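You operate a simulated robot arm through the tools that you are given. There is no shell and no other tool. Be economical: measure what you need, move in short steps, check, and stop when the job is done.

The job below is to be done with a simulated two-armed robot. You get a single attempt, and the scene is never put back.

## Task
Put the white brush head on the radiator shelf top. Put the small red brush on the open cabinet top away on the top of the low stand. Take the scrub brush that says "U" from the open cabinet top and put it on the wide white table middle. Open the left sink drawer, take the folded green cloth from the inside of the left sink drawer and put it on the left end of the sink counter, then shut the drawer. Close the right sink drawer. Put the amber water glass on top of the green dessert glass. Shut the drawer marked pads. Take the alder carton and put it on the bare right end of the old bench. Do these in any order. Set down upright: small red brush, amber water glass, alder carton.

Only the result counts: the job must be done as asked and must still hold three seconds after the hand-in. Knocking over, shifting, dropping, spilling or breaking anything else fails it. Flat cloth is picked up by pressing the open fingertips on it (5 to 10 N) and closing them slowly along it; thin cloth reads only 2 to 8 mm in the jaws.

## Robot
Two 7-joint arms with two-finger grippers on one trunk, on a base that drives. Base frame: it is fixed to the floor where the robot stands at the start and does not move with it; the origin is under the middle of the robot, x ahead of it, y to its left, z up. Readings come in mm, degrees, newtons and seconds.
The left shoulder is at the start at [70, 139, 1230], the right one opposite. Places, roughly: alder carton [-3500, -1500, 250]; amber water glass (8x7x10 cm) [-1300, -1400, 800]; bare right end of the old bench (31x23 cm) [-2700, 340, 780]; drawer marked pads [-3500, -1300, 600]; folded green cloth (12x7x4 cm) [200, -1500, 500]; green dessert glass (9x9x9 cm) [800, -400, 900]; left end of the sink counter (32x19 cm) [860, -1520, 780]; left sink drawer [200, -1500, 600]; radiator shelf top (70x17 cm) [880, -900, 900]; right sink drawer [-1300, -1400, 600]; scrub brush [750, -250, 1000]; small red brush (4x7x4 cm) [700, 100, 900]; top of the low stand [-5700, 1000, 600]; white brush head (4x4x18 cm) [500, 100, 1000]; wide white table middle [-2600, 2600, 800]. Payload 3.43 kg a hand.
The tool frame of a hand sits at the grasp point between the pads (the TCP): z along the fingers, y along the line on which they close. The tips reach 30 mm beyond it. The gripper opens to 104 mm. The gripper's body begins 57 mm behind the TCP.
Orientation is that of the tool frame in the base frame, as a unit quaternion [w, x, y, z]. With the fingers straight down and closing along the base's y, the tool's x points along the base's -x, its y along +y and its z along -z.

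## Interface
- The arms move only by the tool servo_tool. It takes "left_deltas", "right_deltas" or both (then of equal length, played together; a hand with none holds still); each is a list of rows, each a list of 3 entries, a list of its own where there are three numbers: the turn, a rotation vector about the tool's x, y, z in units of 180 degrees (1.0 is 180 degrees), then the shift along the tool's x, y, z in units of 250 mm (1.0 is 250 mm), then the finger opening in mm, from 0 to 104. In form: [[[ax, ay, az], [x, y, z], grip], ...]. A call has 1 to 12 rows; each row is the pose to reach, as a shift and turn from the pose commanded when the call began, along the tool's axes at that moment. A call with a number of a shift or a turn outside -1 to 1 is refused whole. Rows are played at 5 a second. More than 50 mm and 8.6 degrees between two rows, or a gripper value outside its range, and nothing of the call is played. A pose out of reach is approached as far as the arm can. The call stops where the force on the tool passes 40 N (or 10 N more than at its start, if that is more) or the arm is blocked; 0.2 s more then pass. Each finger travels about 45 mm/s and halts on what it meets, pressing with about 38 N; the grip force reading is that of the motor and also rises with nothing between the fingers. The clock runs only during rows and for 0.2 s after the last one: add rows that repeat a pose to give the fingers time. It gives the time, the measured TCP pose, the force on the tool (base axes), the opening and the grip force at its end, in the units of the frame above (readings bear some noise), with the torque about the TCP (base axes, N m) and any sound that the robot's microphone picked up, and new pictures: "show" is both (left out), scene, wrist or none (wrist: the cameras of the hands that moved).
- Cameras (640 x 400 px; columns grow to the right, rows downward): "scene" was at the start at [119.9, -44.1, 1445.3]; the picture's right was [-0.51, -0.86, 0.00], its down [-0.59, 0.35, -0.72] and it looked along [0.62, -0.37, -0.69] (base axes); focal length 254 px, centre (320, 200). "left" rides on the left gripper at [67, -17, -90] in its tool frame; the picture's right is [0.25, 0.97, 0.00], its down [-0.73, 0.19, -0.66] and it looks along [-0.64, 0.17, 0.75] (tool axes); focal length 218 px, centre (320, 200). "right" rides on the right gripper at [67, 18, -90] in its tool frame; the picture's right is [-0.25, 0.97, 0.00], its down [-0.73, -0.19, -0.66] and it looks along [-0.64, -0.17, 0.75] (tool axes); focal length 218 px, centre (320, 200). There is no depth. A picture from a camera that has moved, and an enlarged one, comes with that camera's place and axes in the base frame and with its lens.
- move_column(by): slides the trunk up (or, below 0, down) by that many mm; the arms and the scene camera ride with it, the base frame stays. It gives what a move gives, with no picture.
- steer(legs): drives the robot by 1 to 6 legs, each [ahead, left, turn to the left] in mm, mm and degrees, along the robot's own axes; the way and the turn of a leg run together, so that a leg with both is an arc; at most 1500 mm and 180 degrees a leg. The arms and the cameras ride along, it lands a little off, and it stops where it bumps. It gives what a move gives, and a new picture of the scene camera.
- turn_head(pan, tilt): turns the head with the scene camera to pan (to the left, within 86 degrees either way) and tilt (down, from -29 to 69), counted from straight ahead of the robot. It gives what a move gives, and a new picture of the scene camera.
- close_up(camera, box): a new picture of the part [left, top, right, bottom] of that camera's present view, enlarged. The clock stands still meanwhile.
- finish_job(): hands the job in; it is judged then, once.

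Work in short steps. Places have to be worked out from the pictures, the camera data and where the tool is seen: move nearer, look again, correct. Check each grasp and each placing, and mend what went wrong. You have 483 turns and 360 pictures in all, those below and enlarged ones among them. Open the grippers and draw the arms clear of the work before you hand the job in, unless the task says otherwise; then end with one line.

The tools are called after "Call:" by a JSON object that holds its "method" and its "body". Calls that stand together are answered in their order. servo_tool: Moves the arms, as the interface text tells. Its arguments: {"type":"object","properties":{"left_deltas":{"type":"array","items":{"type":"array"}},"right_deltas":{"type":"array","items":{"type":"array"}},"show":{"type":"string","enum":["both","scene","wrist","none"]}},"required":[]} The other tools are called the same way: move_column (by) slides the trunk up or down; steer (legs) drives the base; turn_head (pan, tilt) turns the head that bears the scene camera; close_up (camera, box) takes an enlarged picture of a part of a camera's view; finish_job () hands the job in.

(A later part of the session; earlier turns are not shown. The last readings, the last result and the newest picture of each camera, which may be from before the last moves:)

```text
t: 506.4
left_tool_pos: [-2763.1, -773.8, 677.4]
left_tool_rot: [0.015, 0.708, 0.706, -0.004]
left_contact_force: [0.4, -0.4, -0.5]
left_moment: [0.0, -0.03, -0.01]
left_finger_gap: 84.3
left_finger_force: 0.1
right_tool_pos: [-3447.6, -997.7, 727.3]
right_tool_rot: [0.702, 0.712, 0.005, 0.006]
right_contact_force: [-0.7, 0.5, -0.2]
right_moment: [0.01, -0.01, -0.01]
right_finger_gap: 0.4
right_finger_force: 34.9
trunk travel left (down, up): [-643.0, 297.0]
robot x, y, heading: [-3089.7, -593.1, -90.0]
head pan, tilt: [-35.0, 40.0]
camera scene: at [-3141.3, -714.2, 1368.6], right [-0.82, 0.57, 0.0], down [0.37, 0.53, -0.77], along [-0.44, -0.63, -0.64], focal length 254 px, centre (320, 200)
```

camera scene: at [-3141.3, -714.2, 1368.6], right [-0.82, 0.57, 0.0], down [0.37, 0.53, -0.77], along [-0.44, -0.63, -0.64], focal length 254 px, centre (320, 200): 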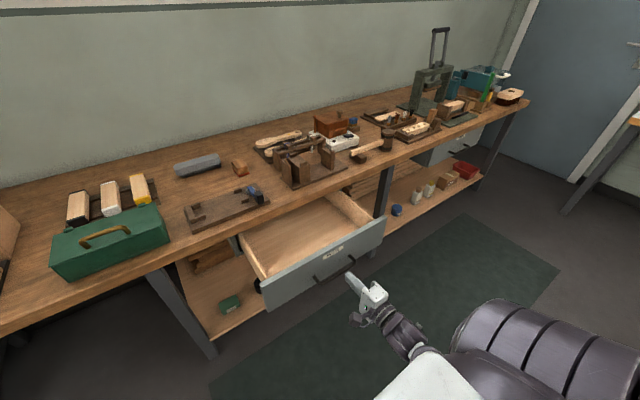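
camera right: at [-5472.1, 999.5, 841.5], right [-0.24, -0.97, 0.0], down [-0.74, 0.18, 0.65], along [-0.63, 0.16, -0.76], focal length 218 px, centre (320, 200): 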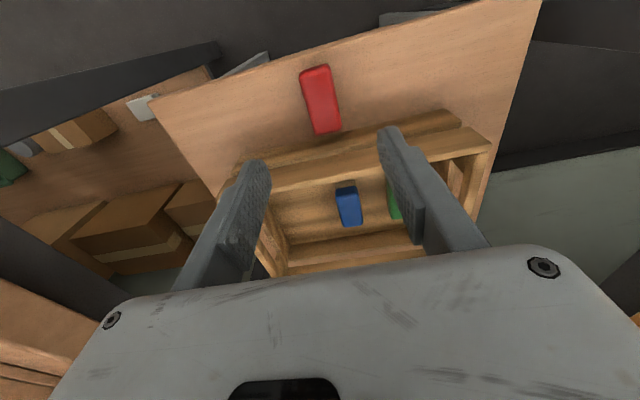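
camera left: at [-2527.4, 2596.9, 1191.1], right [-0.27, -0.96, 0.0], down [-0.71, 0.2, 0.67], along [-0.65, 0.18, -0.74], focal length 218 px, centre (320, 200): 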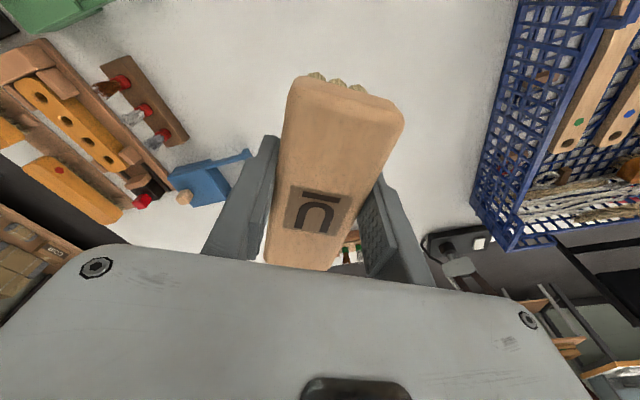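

Label at about (-3473, -1116, 718). I lower 18 mm, so the closed fingertips meet the panel between label and handle, and push.

Call:
{"method": "move_column", "body": {"by": -18}}

Call:
{"method": "steer", "body": {"legs": [[220, 0, 0]]}}

```text
t: 507.1
left_tool_pos: [-2763.7, -774.0, 659.5]
left_tool_rot: [0.016, 0.708, 0.706, -0.004]
left_contact_force: [0.2, 0.2, -0.1]
left_moment: [0.01, 0.0, 0.05]
left_finger_gap: 83.8
left_finger_force: 0.0
right_tool_pos: [-3447.2, -999.7, 710.2]
right_tool_rot: [0.702, 0.712, 0.005, 0.006]
right_contact_force: [0.7, 1.0, -0.5]
right_moment: [0.02, 0.01, 0.03]
right_finger_gap: 0.2
right_finger_force: 34.9
trunk travel left (down, up): [-625.0, 315.0]
robot x, y, heading: [-3092.6, -591.5, -89.8]
head pan, tilt: [-35.0, 40.0]
```

```text
t: 508.8
left_tool_pos: [-2762.1, -991.8, 659.4]
left_tool_rot: [0.015, 0.707, 0.707, -0.003]
left_contact_force: [-0.4, -0.2, -0.5]
left_moment: [0.02, -0.01, 0.01]
left_finger_gap: 84.2
left_finger_force: 0.0
right_tool_pos: [-3445.1, -1217.4, 709.2]
right_tool_rot: [0.703, 0.712, 0.006, 0.007]
right_contact_force: [0.0, -1.0, -1.3]
right_moment: [-0.01, -0.03, 0.0]
right_finger_gap: 0.0
right_finger_force: 34.7
trunk travel left (down, up): [-625.0, 315.0]
robot x, y, heading: [-3089.8, -810.2, -89.4]
head pan, tilt: [-35.0, 40.0]
camera scene: at [-3139.8, -933.9, 1350.5], right [-0.82, 0.57, 0.0], down [0.36, 0.53, -0.77], along [-0.43, -0.63, -0.64], focal length 254 px, centre (320, 200)
```

scene: 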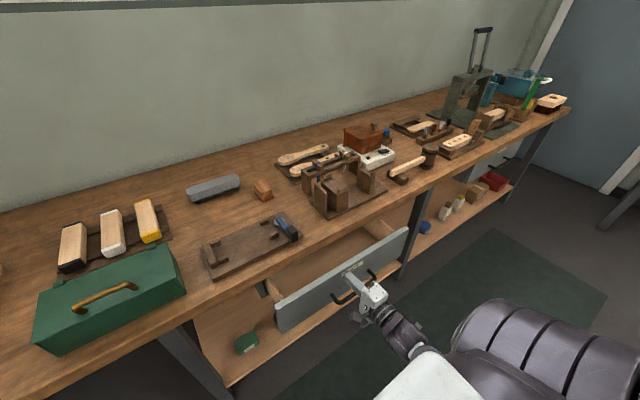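

Call:
{"method": "steer", "body": {"legs": [[55, 0, 0]]}}

Call:
{"method": "servo_tool", "body": {"right_deltas": [[[0, 0, 0], [0, 0, 0.03], 0], [[0, 0, 0], [0, 0, 0.06], 0], [[0, 0, 0], [0, 0, 0.09], 0], [[0, 0, 0], [0, 0, 0.12], 0], [[0, 0, 0], [0, 0, 0.15], 0], [[0, 0, 0], [0, 0, 0.18], 0]], "show": "scene"}}

```text
t: 509.7
left_tool_pos: [-2761.0, -1047.0, 659.6]
left_tool_rot: [0.015, 0.707, 0.707, -0.003]
left_contact_force: [0.4, -0.2, 0.0]
left_moment: [0.03, 0.04, -0.02]
left_finger_gap: 84.0
left_finger_force: 0.0
right_tool_pos: [-3444.5, -1275.6, 710.8]
right_tool_rot: [0.701, 0.713, 0.005, 0.008]
right_contact_force: [-0.6, -0.1, 0.0]
right_moment: [0.0, 0.0, -0.03]
right_finger_gap: 0.1
right_finger_force: 34.6
trunk travel left (down, up): [-625.0, 315.0]
robot x, y, heading: [-3092.7, -869.1, -89.6]
head pan, tilt: [-35.0, 40.0]
camera scene: at [-3139.3, -989.5, 1350.4], right [-0.82, 0.57, 0.0], down [0.36, 0.53, -0.77], along [-0.43, -0.63, -0.64], focal length 254 px, centre (320, 200)
```

scene: 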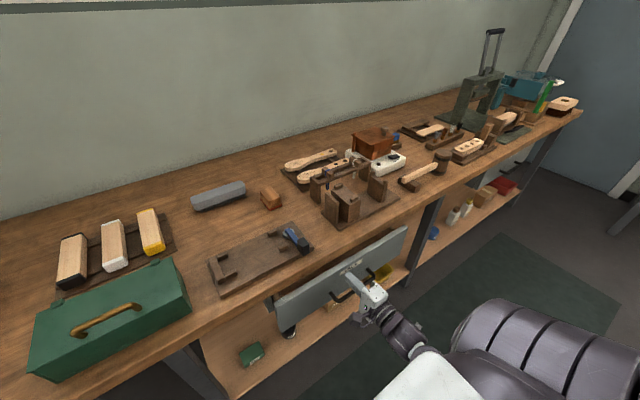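

```text
t: 511.1
left_tool_pos: [-2761.4, -1047.1, 659.1]
left_tool_rot: [0.014, 0.707, 0.707, -0.004]
left_contact_force: [-0.4, -0.1, 0.0]
left_moment: [0.0, -0.01, 0.02]
left_finger_gap: 84.0
left_finger_force: 0.1
right_tool_pos: [-3442.2, -1318.4, 708.7]
right_tool_rot: [0.702, 0.712, 0.006, 0.009]
right_contact_force: [0.0, -0.1, -0.1]
right_moment: [-0.02, 0.03, 0.03]
right_finger_gap: 0.0
right_finger_force: 34.7
trunk travel left (down, up): [-625.0, 315.0]
robot x, y, heading: [-3093.5, -865.8, -89.5]
head pan, tilt: [-35.0, 40.0]
camera scene: at [-3139.2, -988.2, 1350.6], right [-0.82, 0.57, 0.0], down [0.36, 0.53, -0.77], along [-0.43, -0.63, -0.64], focal length 254 px, centre (320, 200)
```

scene: 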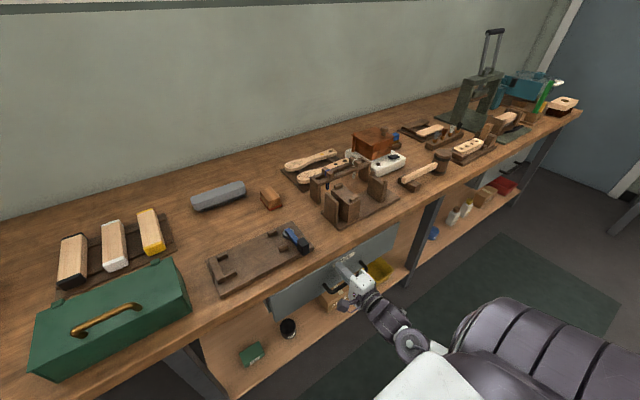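

Still sliding; I continue.

Call:
{"method": "servo_tool", "body": {"right_deltas": [[[0, 0, 0], [0, 0, 0.02], 0], [[0, 0, 0], [0, 0, 0.04], 0], [[0, 0, 0], [0, 0, 0.06], 0], [[0, 0, 0], [0, 0, 0.08], 0], [[0, 0, 0], [0, 0, 0.1], 0], [[0, 0, 0], [0, 0, 0.12], 0], [[0, 0, 0], [0, 0, 0.14], 0], [[0, 0, 0], [0, 0, 0.16], 0]], "show": "scene"}}

```text
t: 512.4
left_tool_pos: [-2761.3, -1045.3, 661.0]
left_tool_rot: [0.016, 0.709, 0.705, -0.006]
left_contact_force: [-0.2, -0.3, 0.7]
left_moment: [-0.01, -0.02, -0.01]
left_finger_gap: 84.1
left_finger_force: 0.1
right_tool_pos: [-3441.7, -1336.9, 708.5]
right_tool_rot: [0.703, 0.712, 0.005, 0.006]
right_contact_force: [2.0, 22.7, 10.5]
right_moment: [-0.28, 0.01, -0.19]
right_finger_gap: 6.0
right_finger_force: 34.9
trunk travel left (down, up): [-625.0, 315.0]
robot x, y, heading: [-3090.6, -864.1, -89.7]
head pan, tilt: [-35.0, 40.0]
stopped in row 6 (right hand): the force on the tool passed its limit at 47 N (the readings are from after the stop); the commanded pose is now the measured one
camera scene: at [-3138.1, -983.0, 1351.2], right [-0.82, 0.57, 0.0], down [0.37, 0.53, -0.77], along [-0.44, -0.63, -0.64], focal length 254 px, centre (320, 200)
```

scene: 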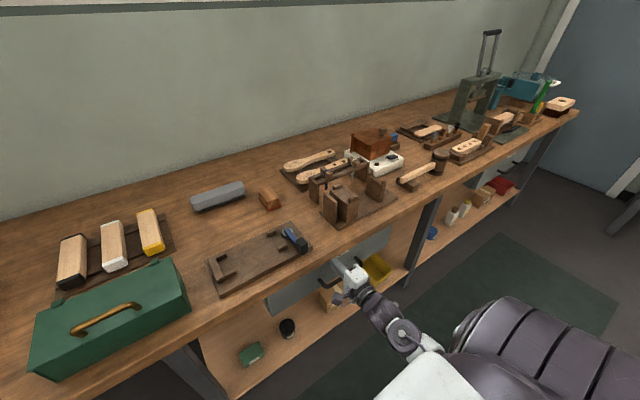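

The push met its stop. I back the hand off and compare the panel with the neighbouring closed drawer.

Call:
{"method": "servo_tool", "body": {"right_deltas": [[[0, 0, 0], [0, 0, -0.1], 0], [[0, 0, 0], [0, 0, -0.25], 0], [[0, 0, 0], [0, 0, -0.4], 0]], "show": "none"}}

Call:
{"method": "steer", "body": {"legs": [[-400, -330, 0]]}}

Call:
{"method": "move_column", "body": {"by": -400}}

Call:
{"method": "turn_head", "body": {"pan": 0, "tilt": 15}}

```text
t: 513.2
left_tool_pos: [-2760.3, -1045.4, 659.0]
left_tool_rot: [0.015, 0.708, 0.706, -0.005]
left_contact_force: [-0.2, 0.0, -0.7]
left_moment: [-0.01, 0.02, -0.03]
left_finger_gap: 84.3
left_finger_force: 0.2
right_tool_pos: [-3445.4, -1239.0, 709.7]
right_tool_rot: [0.701, 0.714, 0.005, 0.007]
right_contact_force: [-0.3, -0.6, -0.6]
right_moment: [0.0, -0.01, -0.01]
right_finger_gap: 0.1
right_finger_force: 34.4
trunk travel left (down, up): [-625.0, 315.0]
robot x, y, heading: [-3092.2, -865.1, -89.9]
head pan, tilt: [-35.0, 40.0]
```

```text
t: 516.2
left_tool_pos: [-3090.4, -651.7, 659.1]
left_tool_rot: [0.015, 0.711, 0.703, -0.004]
left_contact_force: [0.0, 0.2, -0.3]
left_moment: [0.0, 0.02, 0.0]
left_finger_gap: 84.2
left_finger_force: 0.1
right_tool_pos: [-3775.8, -839.6, 708.7]
right_tool_rot: [0.701, 0.713, 0.001, 0.004]
right_contact_force: [0.0, 0.4, 0.4]
right_moment: [-0.01, 0.01, -0.03]
right_finger_gap: 0.0
right_finger_force: 34.5
trunk travel left (down, up): [-625.0, 315.0]
robot x, y, heading: [-3415.7, -471.5, -90.5]
head pan, tilt: [-35.0, 40.0]
camera scene: at [-3468.5, -589.1, 1350.6], right [-0.82, 0.58, 0.0], down [0.37, 0.53, -0.77], along [-0.44, -0.63, -0.64], focal length 254 px, centre (320, 200)
```

scene: 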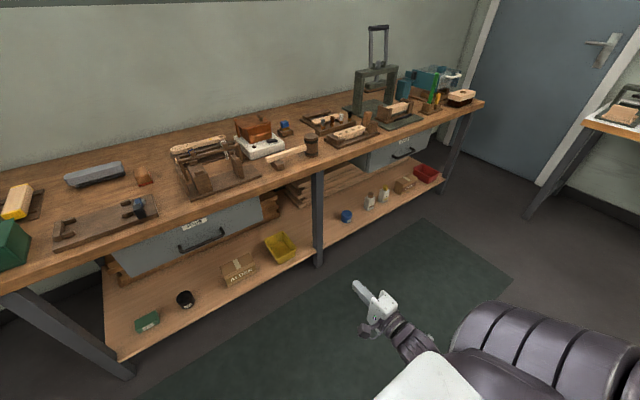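

```text
t: 520.1
left_tool_pos: [-3090.6, -651.9, 259.7]
left_tool_rot: [0.015, 0.711, 0.703, -0.004]
left_contact_force: [-0.3, -0.1, -0.4]
left_moment: [-0.01, 0.02, -0.02]
left_finger_gap: 84.0
left_finger_force: 0.1
right_tool_pos: [-3777.2, -839.8, 308.7]
right_tool_rot: [0.7, 0.714, 0.002, 0.005]
right_contact_force: [0.1, -0.7, 0.0]
right_moment: [-0.01, 0.02, 0.05]
right_finger_gap: 0.0
right_finger_force: 34.7
trunk travel left (down, up): [-225.0, 715.0]
robot x, y, heading: [-3419.2, -467.3, -90.3]
head pan, tilt: [-35.0, 40.0]
```

```text
t: 521.1
left_tool_pos: [-3091.2, -652.2, 259.7]
left_tool_rot: [0.015, 0.712, 0.702, -0.004]
left_contact_force: [0.2, -0.7, 0.7]
left_moment: [0.01, 0.01, 0.01]
left_finger_gap: 84.2
left_finger_force: 0.1
right_tool_pos: [-3776.0, -840.1, 308.0]
right_tool_rot: [0.7, 0.714, 0.002, 0.004]
right_contact_force: [-0.4, -0.1, -1.3]
right_moment: [-0.01, 0.03, 0.01]
right_finger_gap: 0.0
right_finger_force: 35.1
trunk travel left (down, up): [-225.0, 715.0]
robot x, y, heading: [-3418.8, -467.5, -90.2]
head pan, tilt: [0.0, 15.0]
camera scene: at [-3419.6, -613.4, 990.1], right [-1.0, 0.0, 0.0], down [0.0, 0.26, -0.97], along [0.0, -0.97, -0.26], focal length 254 px, centre (320, 200)
```

scene: 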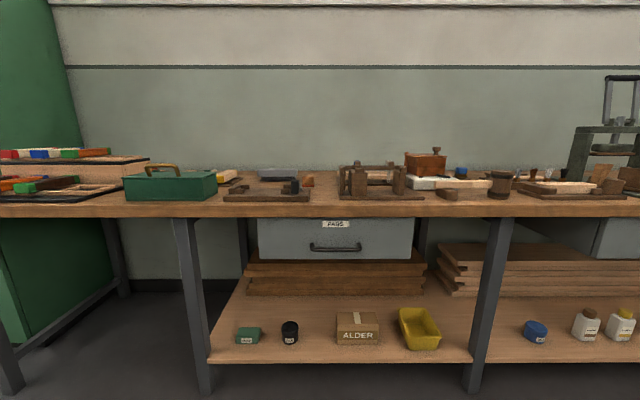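

The PADS panel is now in line with the neighbouring closed drawer. Now the ALDER carton in close-up.

Call:
{"method": "close_up", "body": {"camera": "scene", "box": [260, 290, 460, 400]}}

```text
3.20 times, centred on (360, 345) of scene
camera zoom: at [-3419.6, -613.4, 990.1], right [-1.0, 0.0, 0.0], down [0.0, 0.26, -0.97], along [0.0, -0.97, -0.26], focal length 812 px, centre (192, -264)
```

zoom: 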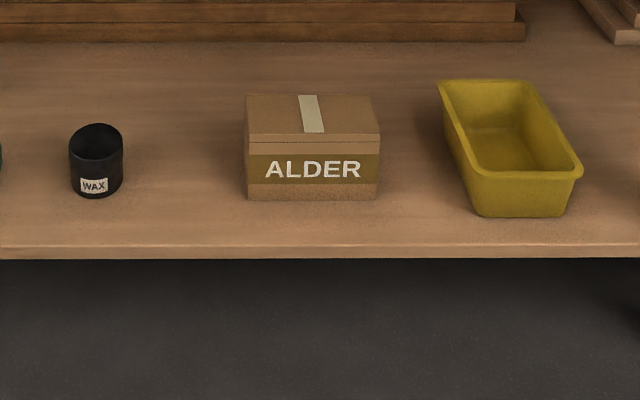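

The carton measures about 159 × 79 × 83 mm, so it must be gripped front-to-back. I'll use the left hand, pointing down with a lateral tilt so the wrist clears the drawer. First the right hand: turn it back down and tuck it.

Call:
{"method": "servo_tool", "body": {"right_deltas": [[[0.027, 0.027, -0.027], [0, 0, -0.05], 0], [[0.054, 0.054, -0.054], [0, 0, -0.1], 0], [[0.081, 0.081, -0.081], [0, 0, -0.1], 0], [[0.108, 0.108, -0.108], [0, 0, -0.1], 0], [[0.135, 0.135, -0.135], [0, 0, -0.1], 0], [[0.162, 0.162, -0.162], [0, 0, -0.1], 0], [[0.178, 0.178, -0.178], [0, 0, -0.1], 0], [[0.1925, 0.1925, -0.1925], [0, 0, -0.1], 0]], "show": "none"}}

Call:
{"method": "servo_tool", "body": {"right_deltas": [[[0.027, 0.027, -0.027], [0, 0, 0], 0], [[0.054, 0.054, -0.054], [0, 0, 0], 0], [[0.081, 0.081, -0.081], [0, 0, 0], 0], [[0.108, 0.108, -0.108], [0, 0, 0], 0], [[0.135, 0.135, -0.135], [0, 0, 0], 0], [[0.162, 0.162, -0.162], [0, 0, 0], 0], [[0.178, 0.178, -0.178], [0, 0, 0], 0], [[0.1925, 0.1925, -0.1925], [0, 0, 0], 0]], "show": "none"}}

Call:
{"method": "servo_tool", "body": {"right_deltas": [[[0, 0, 0], [0.18, 0, 0], 0], [[0, 0, 0], [0.36, 0, 0], 0], [[0, 0, 0], [0.54, 0, 0], 0], [[0, 0, 0], [0.72, 0.0, 0], 0], [[0, 0, 0], [0.8, 0.0, 0], 0]], "show": "none"}}

```text
t: 522.9
left_tool_pos: [-3090.8, -651.2, 259.3]
left_tool_rot: [0.015, 0.711, 0.703, -0.004]
left_contact_force: [0.1, -0.2, 0.0]
left_moment: [-0.04, 0.04, 0.03]
left_finger_gap: 84.0
left_finger_force: 0.0
right_tool_pos: [-3776.8, -816.3, 309.6]
right_tool_rot: [0.4, 0.819, 0.412, 0.007]
right_contact_force: [-0.6, 0.8, -0.4]
right_moment: [0.0, -0.01, 0.02]
right_finger_gap: 0.0
right_finger_force: 34.7
trunk travel left (down, up): [-225.0, 715.0]
robot x, y, heading: [-3418.2, -470.2, -90.3]
head pan, tilt: [0.0, 15.0]
```

```text
t: 524.7
left_tool_pos: [-3091.4, -652.0, 260.1]
left_tool_rot: [0.015, 0.712, 0.702, -0.003]
left_contact_force: [0.0, 0.3, -0.4]
left_moment: [0.02, -0.02, -0.01]
left_finger_gap: 83.8
left_finger_force: 0.1
right_tool_pos: [-3777.8, -814.2, 307.8]
right_tool_rot: [-0.008, 0.703, 0.711, 0.008]
right_contact_force: [0.0, -0.2, 0.2]
right_moment: [-0.03, 0.01, -0.03]
right_finger_gap: 0.0
right_finger_force: 34.7
trunk travel left (down, up): [-225.0, 715.0]
robot x, y, heading: [-3418.2, -467.2, -90.1]
head pan, tilt: [0.0, 15.0]
```

```text
t: 525.9
left_tool_pos: [-3091.8, -651.7, 259.6]
left_tool_rot: [0.015, 0.711, 0.703, -0.003]
left_contact_force: [0.3, 0.3, 0.3]
left_moment: [-0.03, 0.01, 0.0]
left_finger_gap: 83.8
left_finger_force: 0.0
right_tool_pos: [-3778.8, -614.6, 313.6]
right_tool_rot: [-0.006, 0.704, 0.71, 0.007]
right_contact_force: [0.0, -0.5, 0.7]
right_moment: [0.01, -0.02, -0.01]
right_finger_gap: 0.0
right_finger_force: 34.5
trunk travel left (down, up): [-225.0, 715.0]
robot x, y, heading: [-3416.4, -465.7, -89.9]
head pan, tilt: [0.0, 15.0]
```

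Right hand tucked. I extend the left hand and yaw it 90°.

Call:
{"method": "servo_tool", "body": {"left_deltas": [[[0, 0, 0.045], [-0.12, 0, -0.05], 104], [[0, 0, 0.09], [-0.24, 0, -0.1], 104], [[0, 0, 0.135], [-0.36, 0, -0.15], 104], [[0, 0, 0.18], [-0.48, 0, -0.2], 104], [[0, 0, 0.225], [-0.6, 0, -0.2], 104], [[0, 0, 0.27], [-0.72, 0, -0.2], 104], [[0, 0, 0.315], [-0.84, 0, -0.2], 104], [[0, 0, 0.36], [-0.96, 0, -0.2], 104], [[0, 0, 0.405], [-1.0, 0, -0.2], 104], [[0, 0, 0.45], [-1.0, 0, -0.2], 104], [[0, 0, 0.495], [-1.0, 0, -0.2], 104], [[0, 0, 0.495], [-1.0, 0, -0.2], 104]], "show": "none"}}

Call:
{"method": "servo_tool", "body": {"left_deltas": [[[0, -0.04, 0], [0, 0, 0], 104], [[0, -0.08, 0], [0, 0, 0], 104], [[0, -0.12, 0], [0, 0, 0], 104], [[0, -0.16, 0], [0, 0, 0], 104], [[0, -0.16, 0], [0, 0, 0], 104]], "show": "none"}}

Call:
{"method": "turn_head", "body": {"pan": 40, "tilt": 40}}

```text
t: 528.5
left_tool_pos: [-3094.6, -899.6, 316.0]
left_tool_rot: [0.012, 1.0, 0.001, 0.007]
left_contact_force: [0.9, 0.2, 0.1]
left_moment: [0.01, 0.01, 0.0]
left_finger_gap: 103.9
left_finger_force: 0.0
right_tool_pos: [-3778.6, -614.4, 313.3]
right_tool_rot: [-0.006, 0.704, 0.71, 0.008]
right_contact_force: [0.2, -0.2, 0.2]
right_moment: [0.0, -0.01, 0.01]
right_finger_gap: 0.0
right_finger_force: 34.8
trunk travel left (down, up): [-225.0, 715.0]
robot x, y, heading: [-3416.9, -464.1, -90.2]
head pan, tilt: [0.0, 15.0]
```

```text
t: 529.7
left_tool_pos: [-3095.2, -900.6, 316.9]
left_tool_rot: [0.013, 0.97, -0.001, -0.241]
left_contact_force: [0.3, 0.8, 0.0]
left_moment: [0.03, -0.02, 0.01]
left_finger_gap: 104.0
left_finger_force: 0.0
right_tool_pos: [-3779.5, -615.2, 312.7]
right_tool_rot: [-0.006, 0.704, 0.711, 0.006]
right_contact_force: [0.3, -0.1, 0.7]
right_moment: [0.01, 0.0, 0.03]
right_finger_gap: 0.0
right_finger_force: 35.0
trunk travel left (down, up): [-225.0, 715.0]
robot x, y, heading: [-3415.4, -469.5, -90.3]
head pan, tilt: [0.0, 15.0]
```

```text
t: 530.8
left_tool_pos: [-3094.7, -900.2, 316.6]
left_tool_rot: [0.013, 0.97, -0.001, -0.242]
left_contact_force: [0.3, -0.7, -0.1]
left_moment: [-0.02, -0.01, 0.02]
left_finger_gap: 103.7
left_finger_force: 0.0
right_tool_pos: [-3779.3, -614.6, 313.0]
right_tool_rot: [-0.006, 0.704, 0.71, 0.007]
right_contact_force: [-0.2, -0.2, 0.4]
right_moment: [0.02, -0.01, 0.0]
right_finger_gap: 0.1
right_finger_force: 34.7
trunk travel left (down, up): [-225.0, 715.0]
robot x, y, heading: [-3418.3, -470.6, -90.2]
head pan, tilt: [40.0, 40.0]
camera scene: at [-3364.9, -585.4, 950.6], right [-0.77, -0.64, 0.0], down [-0.41, 0.49, -0.77], along [0.49, -0.59, -0.64], focal length 254 px, centre (320, 200)
```

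scene: 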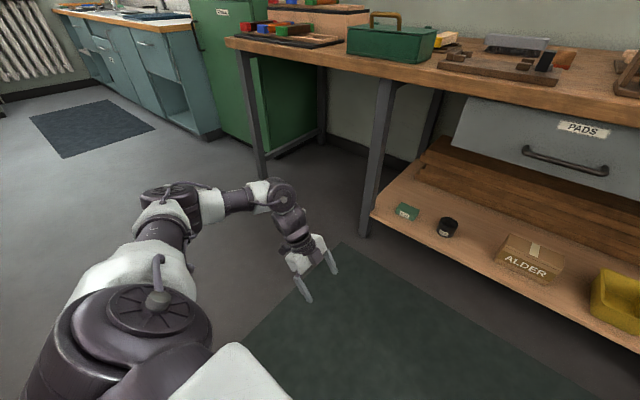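

The tilt works. I tilt further to 45° and take a close-up of the carton for its exact place.

Call:
{"method": "servo_tool", "body": {"left_deltas": [[[0, -0.045, 0], [0, 0, 0], 104], [[0, -0.09, 0], [0, 0, 0], 104], [[0, -0.09, 0], [0, 0, 0], 104]], "show": "none"}}

Call:
{"method": "close_up", "body": {"camera": "scene", "box": [400, 190, 640, 340]}}

```text
t: 531.5
left_tool_pos: [-3095.0, -900.3, 315.7]
left_tool_rot: [0.013, 0.926, -0.004, -0.377]
left_contact_force: [-0.6, -0.6, 1.3]
left_moment: [0.01, 0.0, 0.02]
left_finger_gap: 103.9
left_finger_force: 0.0
right_tool_pos: [-3778.2, -615.7, 312.4]
right_tool_rot: [-0.006, 0.704, 0.71, 0.007]
right_contact_force: [-0.2, 1.1, 0.5]
right_moment: [-0.01, -0.03, 0.0]
right_finger_gap: 0.1
right_finger_force: 34.6
trunk travel left (down, up): [-225.0, 715.0]
robot x, y, heading: [-3419.0, -469.1, -90.2]
head pan, tilt: [40.0, 40.0]
```

```text
2.67 times, centred on (520, 265) of scene
camera zoom: at [-3364.9, -585.4, 950.6], right [-0.77, -0.64, 0.0], down [-0.41, 0.49, -0.77], along [0.49, -0.59, -0.64], focal length 676 px, centre (-213, 27)
```

zoom: 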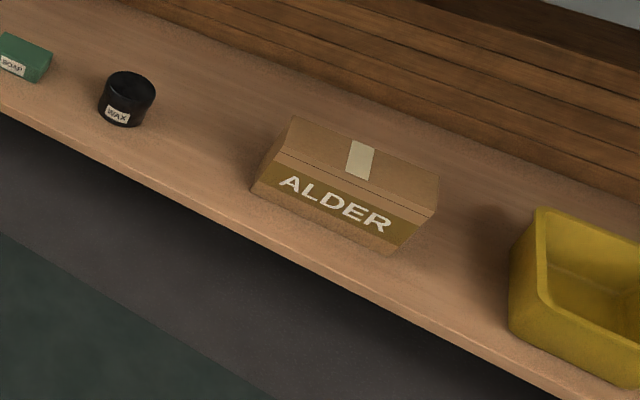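

The carton: x -3642…-3490, y -1407…-1485, top near z 280. I drive so the tilted hand comes in beside its left end.

Call:
{"method": "move_column", "body": {"by": -43}}

Call:
{"method": "steer", "body": {"legs": [[0, -330, 0], [330, 0, 0]]}}

Call:
{"method": "close_up", "body": {"camera": "left", "box": [0, 0, 640, 400]}}

```text
t: 532.4
left_tool_pos: [-3094.8, -901.1, 274.3]
left_tool_rot: [0.013, 0.927, -0.004, -0.376]
left_contact_force: [0.2, 0.2, 0.8]
left_moment: [0.02, 0.06, 0.0]
left_finger_gap: 104.0
left_finger_force: 0.0
right_tool_pos: [-3778.0, -613.7, 268.9]
right_tool_rot: [-0.007, 0.704, 0.71, 0.007]
right_contact_force: [-0.3, 0.3, -0.1]
right_moment: [0.01, 0.0, 0.0]
right_finger_gap: 0.0
right_finger_force: 35.1
trunk travel left (down, up): [-182.0, 758.0]
robot x, y, heading: [-3418.4, -464.2, -89.7]
head pan, tilt: [40.0, 40.0]
```

```text
t: 536.4
left_tool_pos: [-3419.5, -1225.9, 273.0]
left_tool_rot: [0.014, 0.926, -0.001, -0.377]
left_contact_force: [-0.2, -0.4, 0.4]
left_moment: [0.01, 0.03, 0.03]
left_finger_gap: 104.0
left_finger_force: 0.1
right_tool_pos: [-4105.0, -945.0, 270.9]
right_tool_rot: [-0.006, 0.702, 0.712, 0.007]
right_contact_force: [-0.6, -0.6, -0.5]
right_moment: [-0.02, -0.05, 0.0]
right_finger_gap: 0.0
right_finger_force: 35.6
trunk travel left (down, up): [-182.0, 758.0]
robot x, y, heading: [-3746.8, -796.7, -89.7]
head pan, tilt: [40.0, 40.0]
camera scene: at [-3692.0, -913.3, 907.5], right [-0.76, -0.65, 0.0], down [-0.42, 0.49, -0.77], along [0.49, -0.58, -0.64], focal length 254 px, centre (320, 200)
```

scene: 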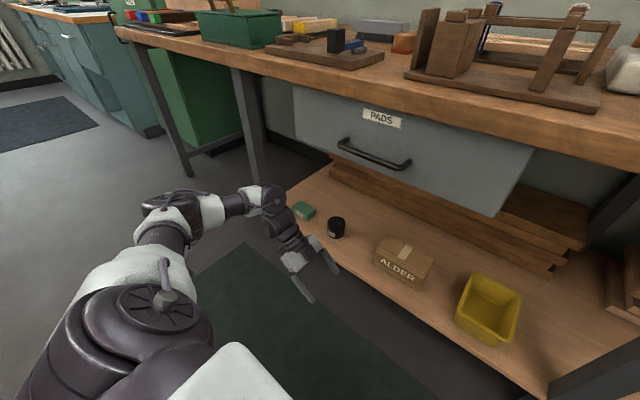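

```text
1.00 times, centred on (320, 200) of left (not enlarged: the box is as wide or as high as the picture)
camera zoom: at [-3309.1, -1207.8, 291.5], right [0.19, -0.97, -0.15], down [-0.06, -0.17, 0.98], along [-0.98, -0.18, -0.09], focal length 218 px, centre (320, 200)
```

zoom: 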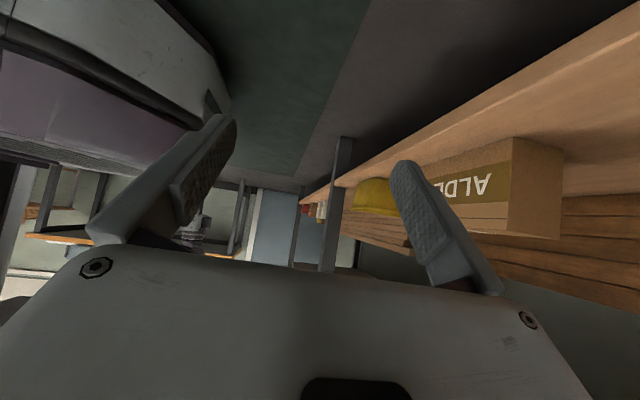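

The wrist camera would brush the wax jar on this path, so I'll come in over the carton instead: raise 52 mm and shift to x ≈ -3552.

Call:
{"method": "move_column", "body": {"by": 52}}

Call:
{"method": "steer", "body": {"legs": [[0, -133, 0], [120, 0, 0]]}}

Call:
{"method": "turn_head", "body": {"pan": 35, "tilt": 30}}

```text
t: 537.3
left_tool_pos: [-3418.5, -1225.6, 325.3]
left_tool_rot: [0.014, 0.927, 0.001, -0.375]
left_contact_force: [-0.2, 0.2, -0.1]
left_moment: [-0.02, -0.01, 0.0]
left_finger_gap: 104.2
left_finger_force: 0.0
right_tool_pos: [-4105.3, -946.5, 322.1]
right_tool_rot: [-0.007, 0.701, 0.713, 0.008]
right_contact_force: [-1.0, 0.0, 0.6]
right_moment: [-0.01, -0.04, -0.01]
right_finger_gap: 0.0
right_finger_force: 34.9
trunk travel left (down, up): [-234.0, 706.0]
robot x, y, heading: [-3743.3, -797.8, -90.0]
head pan, tilt: [40.0, 40.0]
```

```text
t: 539.4
left_tool_pos: [-3552.8, -1347.3, 325.0]
left_tool_rot: [0.014, 0.927, 0.0, -0.376]
left_contact_force: [0.8, 0.3, -0.6]
left_moment: [0.0, -0.03, -0.01]
left_finger_gap: 103.9
left_finger_force: 0.1
right_tool_pos: [-4238.7, -1067.8, 323.1]
right_tool_rot: [-0.007, 0.701, 0.713, 0.008]
right_contact_force: [0.2, 0.4, 0.9]
right_moment: [0.0, -0.02, 0.03]
right_finger_gap: 0.1
right_finger_force: 35.0
trunk travel left (down, up): [-234.0, 706.0]
robot x, y, heading: [-3881.5, -922.9, -89.9]
head pan, tilt: [40.0, 40.0]
camera scene: at [-3825.2, -1035.2, 959.5], right [-0.76, -0.65, 0.0], down [-0.42, 0.49, -0.77], along [0.5, -0.58, -0.64], focal length 254 px, centre (320, 200)
```

scene: 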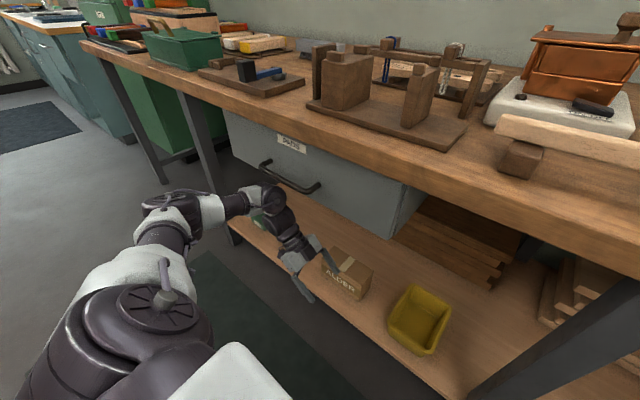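

```text
t: 540.1
left_tool_pos: [-3552.6, -1347.5, 324.3]
left_tool_rot: [0.014, 0.926, 0.0, -0.376]
left_contact_force: [0.1, 0.1, 0.3]
left_moment: [0.01, 0.02, 0.01]
left_finger_gap: 104.0
left_finger_force: 0.0
right_tool_pos: [-4239.2, -1067.4, 322.4]
right_tool_rot: [-0.006, 0.7, 0.714, 0.007]
right_contact_force: [-0.2, -0.1, 0.5]
right_moment: [0.02, 0.02, 0.04]
right_finger_gap: 0.2
right_finger_force: 35.0
trunk travel left (down, up): [-234.0, 706.0]
robot x, y, heading: [-3877.1, -920.0, -89.9]
head pan, tilt: [35.0, 30.0]
camera scene: at [-3827.9, -1044.0, 974.9], right [-0.82, -0.58, 0.0], down [-0.29, 0.41, -0.87], along [0.5, -0.71, -0.5], focal length 254 px, centre (320, 200)
```

scene: 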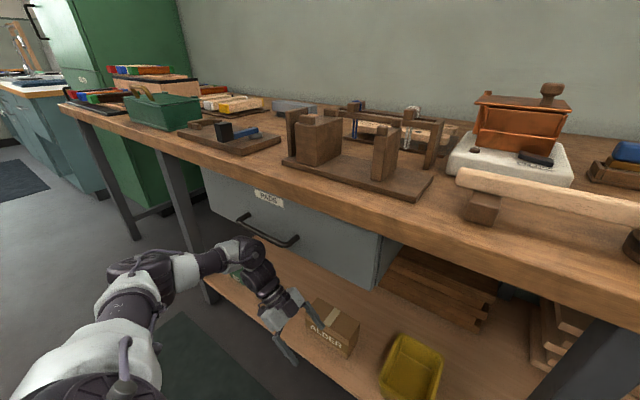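

To gain clearance under the drawer I tilt 8° more and then move in over the carton.

Call:
{"method": "servo_tool", "body": {"left_deltas": [[[0, -0.022, 0], [0, 0, 0], 104], [[0, -0.045, 0], [0, 0, 0], 104], [[0, -0.045, 0], [0, 0, 0], 104]], "show": "wrist"}}

```text
t: 541.0
left_tool_pos: [-3552.5, -1348.0, 325.9]
left_tool_rot: [0.015, 0.898, 0.0, -0.44]
left_contact_force: [-0.3, -0.2, -0.5]
left_moment: [-0.01, 0.01, 0.0]
left_finger_gap: 104.0
left_finger_force: 0.1
right_tool_pos: [-4238.3, -1068.6, 321.9]
right_tool_rot: [-0.006, 0.701, 0.713, 0.008]
right_contact_force: [0.1, 0.0, 0.5]
right_moment: [-0.03, -0.02, 0.02]
right_finger_gap: 0.0
right_finger_force: 34.4
trunk travel left (down, up): [-234.0, 706.0]
robot x, y, heading: [-3877.6, -918.4, -89.9]
head pan, tilt: [35.0, 30.0]
camera left: at [-3440.2, -1329.4, 328.1], right [0.17, -0.97, -0.17], down [0.08, -0.16, 0.98], along [-0.98, -0.18, 0.05], focal length 218 px, centre (320, 200)
```

left: 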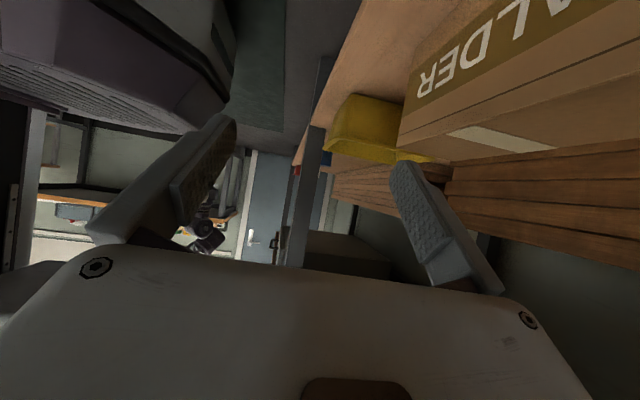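

Carton top is near z 284. I move 101 mm in over it, in steps with force watch.

Call:
{"method": "servo_tool", "body": {"left_deltas": [[[0, 0, 0], [0, 0.1, 0], 104], [[0, 0, 0], [0, 0.2, 0], 104], [[0, 0, 0], [0, 0.3, 0], 104], [[0, 0, 0], [0, 0.404, 0], 104], [[0, 0, 0], [0, 0.404, 0], 104]], "show": "both"}}

```text
t: 542.4
left_tool_pos: [-3526.8, -1426.1, 311.1]
left_tool_rot: [0.006, 0.899, 0.024, -0.438]
left_contact_force: [-0.5, -0.6, 0.6]
left_moment: [-0.01, -0.01, -0.03]
left_finger_gap: 103.9
left_finger_force: 0.0
right_tool_pos: [-4233.2, -1073.6, 325.0]
right_tool_rot: [-0.01, 0.694, 0.719, 0.008]
right_contact_force: [-0.1, -0.4, 0.0]
right_moment: [0.0, -0.01, -0.04]
right_finger_gap: 0.1
right_finger_force: 34.1
trunk travel left (down, up): [-234.0, 706.0]
robot x, y, heading: [-3876.1, -918.6, -88.8]
head pan, tilt: [35.0, 30.0]
stopped in row 5 (left hand): the arm was blocked; the commanded pose is now the measured one
camera scene: at [-3818.8, -1044.2, 974.6], right [-0.81, -0.59, 0.0], down [-0.3, 0.41, -0.86], along [0.51, -0.7, -0.51], focal length 254 px, centre (320, 200)
camera left: at [-3416.0, -1403.6, 314.8], right [0.2, -0.96, -0.21], down [0.08, -0.2, 0.98], along [-0.98, -0.21, 0.04], focal length 218 px, centre (320, 200)
```

scene: 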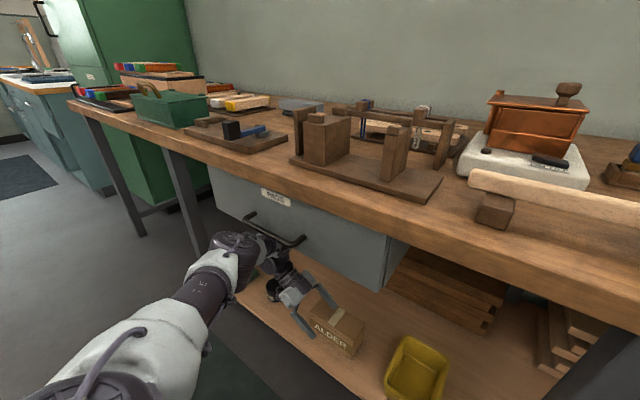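
left: 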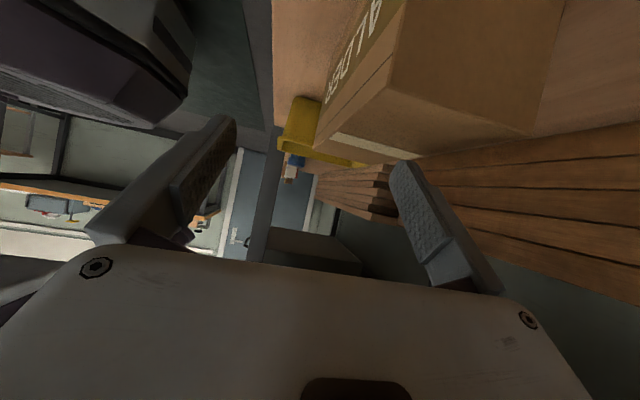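

The elbow came up against the closed drawer. I back out the hand; standing about 70 mm closer should let it reach in with less extension.

Call:
{"method": "servo_tool", "body": {"left_deltas": [[[0, 0, 0], [0, -0.1, 0.0], 104], [[0, 0, 0], [0, -0.2, 0], 104], [[0, 0, 0], [0, -0.31, -0.04], 104], [[0, 0, 0], [0, -0.31, -0.06], 104]], "show": "scene"}}

```text
t: 543.4
left_tool_pos: [-3523.4, -1353.1, 327.9]
left_tool_rot: [0.011, 0.9, 0.018, -0.436]
left_contact_force: [0.3, -0.5, 0.6]
left_moment: [0.01, -0.03, 0.02]
left_finger_gap: 103.9
left_finger_force: 0.1
right_tool_pos: [-4235.1, -1070.8, 322.3]
right_tool_rot: [-0.006, 0.696, 0.718, 0.007]
right_contact_force: [1.0, 0.2, -0.4]
right_moment: [0.01, 0.01, -0.01]
right_finger_gap: 0.2
right_finger_force: 34.8
trunk travel left (down, up): [-234.0, 706.0]
robot x, y, heading: [-3877.4, -915.2, -88.9]
head pan, tilt: [35.0, 30.0]
camera scene: at [-3825.2, -1041.4, 975.0], right [-0.81, -0.59, 0.0], down [-0.29, 0.4, -0.87], along [0.51, -0.7, -0.5], focal length 254 px, centre (320, 200)
```

scene: 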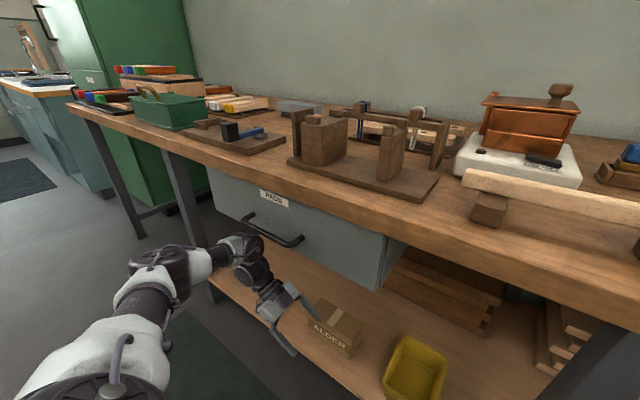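

The drawer is still shut. I straighten the heading and drive 72 mm closer, keeping the arm's posture.

Call:
{"method": "steer", "body": {"legs": [[0, 0, -1.1], [70, 28, 0]]}}

Call:
{"method": "close_up", "body": {"camera": "left", "box": [0, 0, 640, 400]}}

```text
t: 544.7
left_tool_pos: [-3504.5, -1430.2, 325.7]
left_tool_rot: [0.006, 0.899, 0.008, -0.437]
left_contact_force: [0.4, -0.3, 0.4]
left_moment: [-0.01, -0.01, -0.03]
left_finger_gap: 104.0
left_finger_force: 0.1
right_tool_pos: [-4209.0, -1132.6, 322.3]
right_tool_rot: [-0.006, 0.703, 0.711, 0.008]
right_contact_force: [-0.5, 0.7, 0.4]
right_moment: [-0.02, 0.0, -0.01]
right_finger_gap: 0.1
right_finger_force: 34.6
trunk travel left (down, up): [-234.0, 706.0]
robot x, y, heading: [-3848.7, -981.1, -90.3]
head pan, tilt: [35.0, 30.0]
camera scene: at [-3798.6, -1112.3, 974.6], right [-0.82, -0.57, 0.0], down [-0.29, 0.41, -0.87], along [0.5, -0.71, -0.5], focal length 254 px, centre (320, 200)
```

scene: 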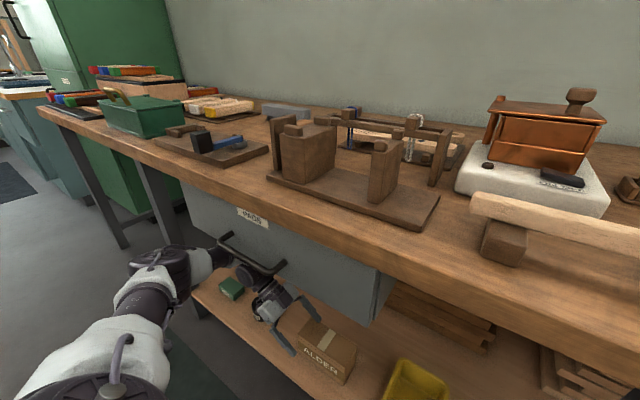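

```text
1.00 times, centred on (320, 200) of left (not enlarged: the box is as wide or as high as the picture)
camera zoom: at [-3392.6, -1410.1, 329.9], right [0.18, -0.96, -0.2], down [0.07, -0.19, 0.98], along [-0.98, -0.19, 0.03], focal length 218 px, centre (320, 200)
```

zoom: 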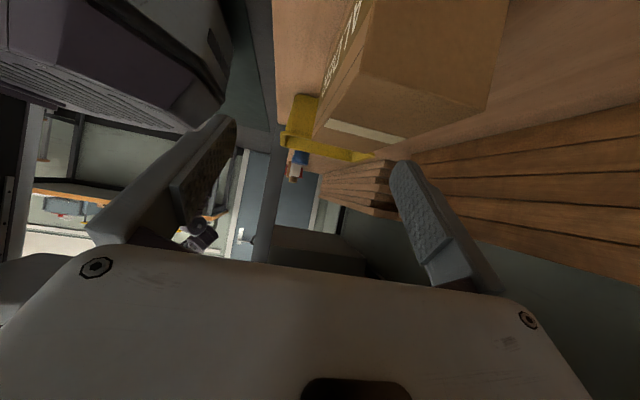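

Call:
{"method": "close_up", "body": {"camera": "scene", "box": [200, 270, 400, 395]}}

```text
3.20 times, centred on (300, 332) of scene
camera zoom: at [-3798.6, -1112.3, 974.6], right [-0.82, -0.57, 0.0], down [-0.29, 0.41, -0.87], along [0.5, -0.71, -0.5], focal length 812 px, centre (384, -224)
```

zoom: 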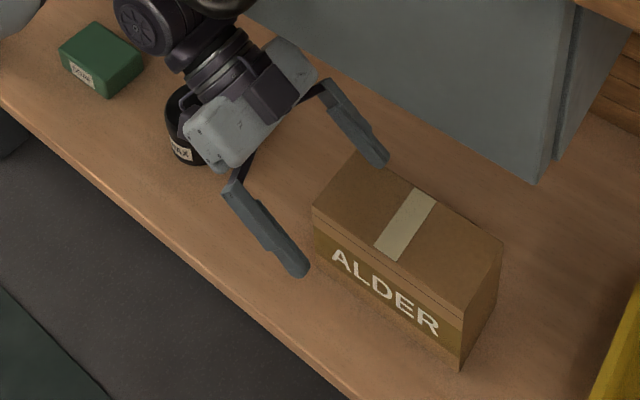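

The carton was nudged about 20 mm back; its centre is now about (-3577, -1462). I drive the remaining offset, keeping the hand above it.

Call:
{"method": "steer", "body": {"legs": [[22, -58, 0]]}}

Call:
{"method": "servo_tool", "body": {"left_deltas": [[[0, 0, 0], [0, 0.02, 0], 104], [[0, 0, 0], [0, 0.04, 0], 104], [[0, 0, 0], [0, 0.04, 0], 104]], "show": "none"}}

Call:
{"method": "close_up", "body": {"camera": "scene", "box": [180, 250, 420, 400]}}

```text
t: 545.7
left_tool_pos: [-3558.4, -1447.0, 319.2]
left_tool_rot: [0.003, 0.898, 0.013, -0.44]
left_contact_force: [0.6, -0.2, -0.7]
left_moment: [-0.01, 0.02, 0.0]
left_finger_gap: 104.0
left_finger_force: 0.0
right_tool_pos: [-4264.8, -1155.0, 325.1]
right_tool_rot: [-0.01, 0.702, 0.712, 0.005]
right_contact_force: [-0.1, 0.6, 0.2]
right_moment: [0.0, -0.04, -0.01]
right_finger_gap: 0.0
right_finger_force: 35.1
trunk travel left (down, up): [-234.0, 706.0]
robot x, y, heading: [-3909.7, -1008.0, -89.8]
head pan, tilt: [35.0, 30.0]
camera scene: at [-3848.9, -1132.7, 973.8], right [-0.82, -0.58, 0.01], down [-0.3, 0.41, -0.86], along [0.49, -0.71, -0.5], focal length 254 px, centre (320, 200)
```

scene: 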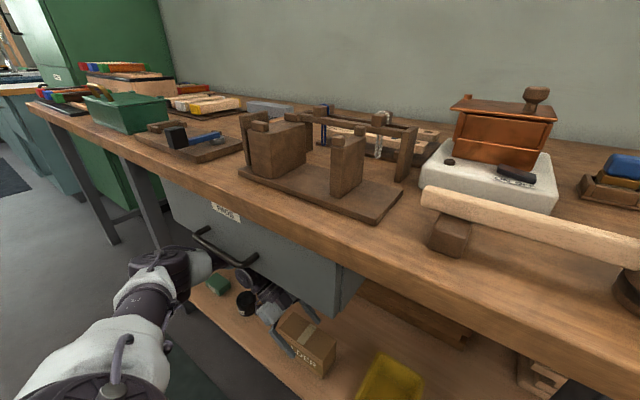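

```text
t: 546.5
left_tool_pos: [-3553.3, -1446.0, 317.9]
left_tool_rot: [0.001, 0.898, 0.017, -0.439]
left_contact_force: [0.0, 0.2, 1.0]
left_moment: [0.03, 0.02, -0.01]
left_finger_gap: 104.2
left_finger_force: 0.0
right_tool_pos: [-4263.9, -1156.2, 324.6]
right_tool_rot: [-0.007, 0.699, 0.715, 0.004]
right_contact_force: [-0.5, 0.5, 0.9]
right_moment: [-0.02, -0.01, -0.01]
right_finger_gap: 0.2
right_finger_force: 34.4
trunk travel left (down, up): [-234.0, 706.0]
robot x, y, heading: [-3905.2, -1007.7, -89.5]
head pan, tilt: [35.0, 30.0]
```

```text
2.67 times, centred on (300, 325) of scene
camera zoom: at [-3848.5, -1127.4, 974.6], right [-0.81, -0.58, 0.01], down [-0.3, 0.4, -0.87], along [0.5, -0.71, -0.5], focal length 676 px, centre (373, -133)
```

zoom: 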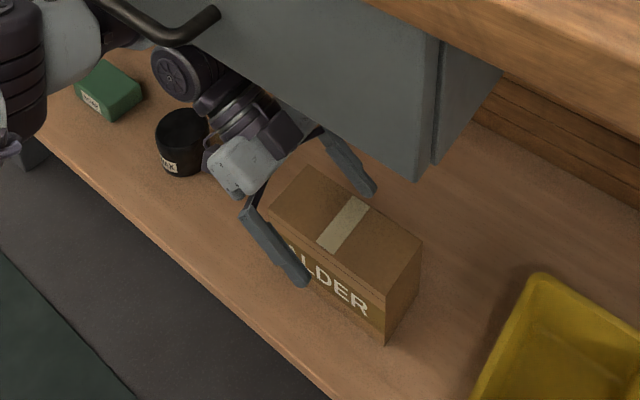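

The wrist is wedged too tightly under the drawer for this grasp. I back straight out; instead I'll lift the carton between both hands pressed against its ends, both pointing forward, which needs no height.

Call:
{"method": "steer", "body": {"legs": [[-420, 0, 0]]}}

Call:
{"method": "servo_tool", "body": {"left_deltas": [[[0, 0.045, 0], [0, 0, -0.02], 60], [[0, 0.09, 0], [0, 0, -0.04], 20], [[0, 0.135, 0], [0, 0, -0.06], 0], [[0, 0.18, 0], [0, 0, -0.08], 0], [[0, 0.225, 0], [0, 0, -0.1], 0], [[0, 0.27, 0], [0, 0, -0.1], 0], [[0, 0.29, 0], [0, 0, -0.1], 0]], "show": "none"}}

Call:
{"method": "servo_tool", "body": {"left_deltas": [[[0, 0, -0.045], [0, 0, 0], 0], [[0, 0, -0.09], [0, 0, 0], 0], [[0, 0, -0.135], [0, 0, 0], 0], [[0, 0, -0.18], [0, 0, 0], 0], [[0, 0, -0.225], [0, 0, 0], 0], [[0, 0, -0.27], [0, 0, 0], 0], [[0, 0, -0.315], [0, 0, 0], 0], [[0, 0, -0.36], [0, 0, 0], 0], [[0, 0, -0.405], [0, 0, 0], 0], [[0, 0, -0.45], [0, 0, 0], 0], [[0, 0, -0.495], [0, 0, 0], 0]], "show": "scene"}}

```text
t: 549.1
left_tool_pos: [-3558.8, -1031.3, 324.6]
left_tool_rot: [0.004, 0.9, 0.016, -0.436]
left_contact_force: [0.7, -0.2, -0.5]
left_moment: [-0.02, 0.01, 0.01]
left_finger_gap: 103.5
left_finger_force: 0.1
right_tool_pos: [-4269.1, -738.2, 321.8]
right_tool_rot: [-0.007, 0.698, 0.716, 0.007]
right_contact_force: [0.0, -0.2, 0.2]
right_moment: [0.03, -0.03, 0.01]
right_finger_gap: 0.0
right_finger_force: 34.5
trunk travel left (down, up): [-234.0, 706.0]
robot x, y, heading: [-3909.0, -584.6, -89.2]
head pan, tilt: [35.0, 30.0]
camera scene: at [-3858.9, -710.5, 974.9], right [-0.81, -0.58, 0.0], down [-0.29, 0.41, -0.87], along [0.51, -0.7, -0.5], focal length 254 px, centre (320, 200)
```

scene: 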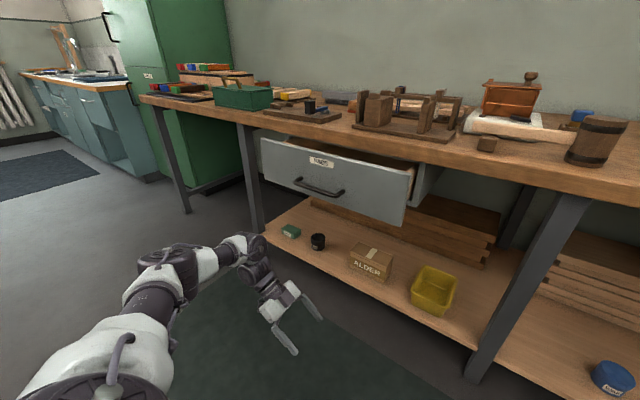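

```text
t: 550.7
left_tool_pos: [-3539.3, -1030.3, 340.1]
left_tool_rot: [-0.002, 1.0, 0.017, 0.004]
left_contact_force: [0.4, -0.2, 0.3]
left_moment: [-0.01, -0.02, 0.0]
left_finger_gap: 0.5
left_finger_force: 32.5
right_tool_pos: [-4269.1, -737.4, 322.7]
right_tool_rot: [-0.006, 0.698, 0.716, 0.009]
right_contact_force: [-0.3, 0.2, -0.2]
right_moment: [0.01, -0.02, 0.01]
right_finger_gap: 0.1
right_finger_force: 34.6
trunk travel left (down, up): [-234.0, 706.0]
robot x, y, heading: [-3907.9, -585.3, -88.9]
head pan, tilt: [35.0, 30.0]
```

```text
t: 553.1
left_tool_pos: [-3540.0, -1029.9, 339.7]
left_tool_rot: [0.001, 0.7, 0.714, 0.004]
left_contact_force: [0.4, 0.3, 0.5]
left_moment: [-0.04, 0.0, 0.0]
left_finger_gap: 0.0
left_finger_force: 34.3
right_tool_pos: [-4268.9, -738.5, 322.6]
right_tool_rot: [-0.006, 0.698, 0.716, 0.008]
right_contact_force: [0.5, 0.3, -0.4]
right_moment: [-0.01, -0.01, 0.0]
right_finger_gap: 0.0
right_finger_force: 34.7
trunk travel left (down, up): [-234.0, 706.0]
robot x, y, heading: [-3909.5, -587.0, -89.5]
head pan, tilt: [35.0, 30.0]
camera scene: at [-3858.9, -710.6, 974.9], right [-0.81, -0.58, 0.0], down [-0.29, 0.41, -0.87], along [0.51, -0.7, -0.5], focal length 254 px, centre (320, 200)
```

scene: 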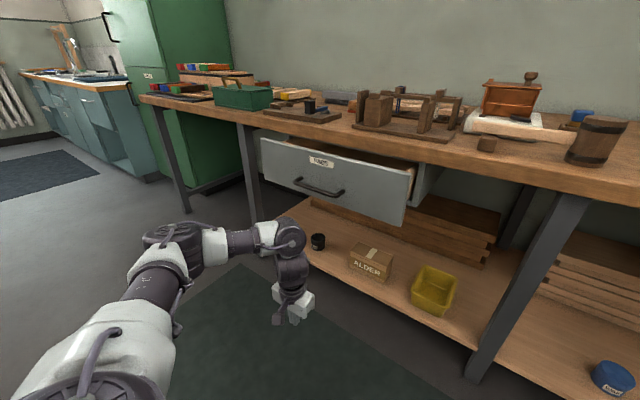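

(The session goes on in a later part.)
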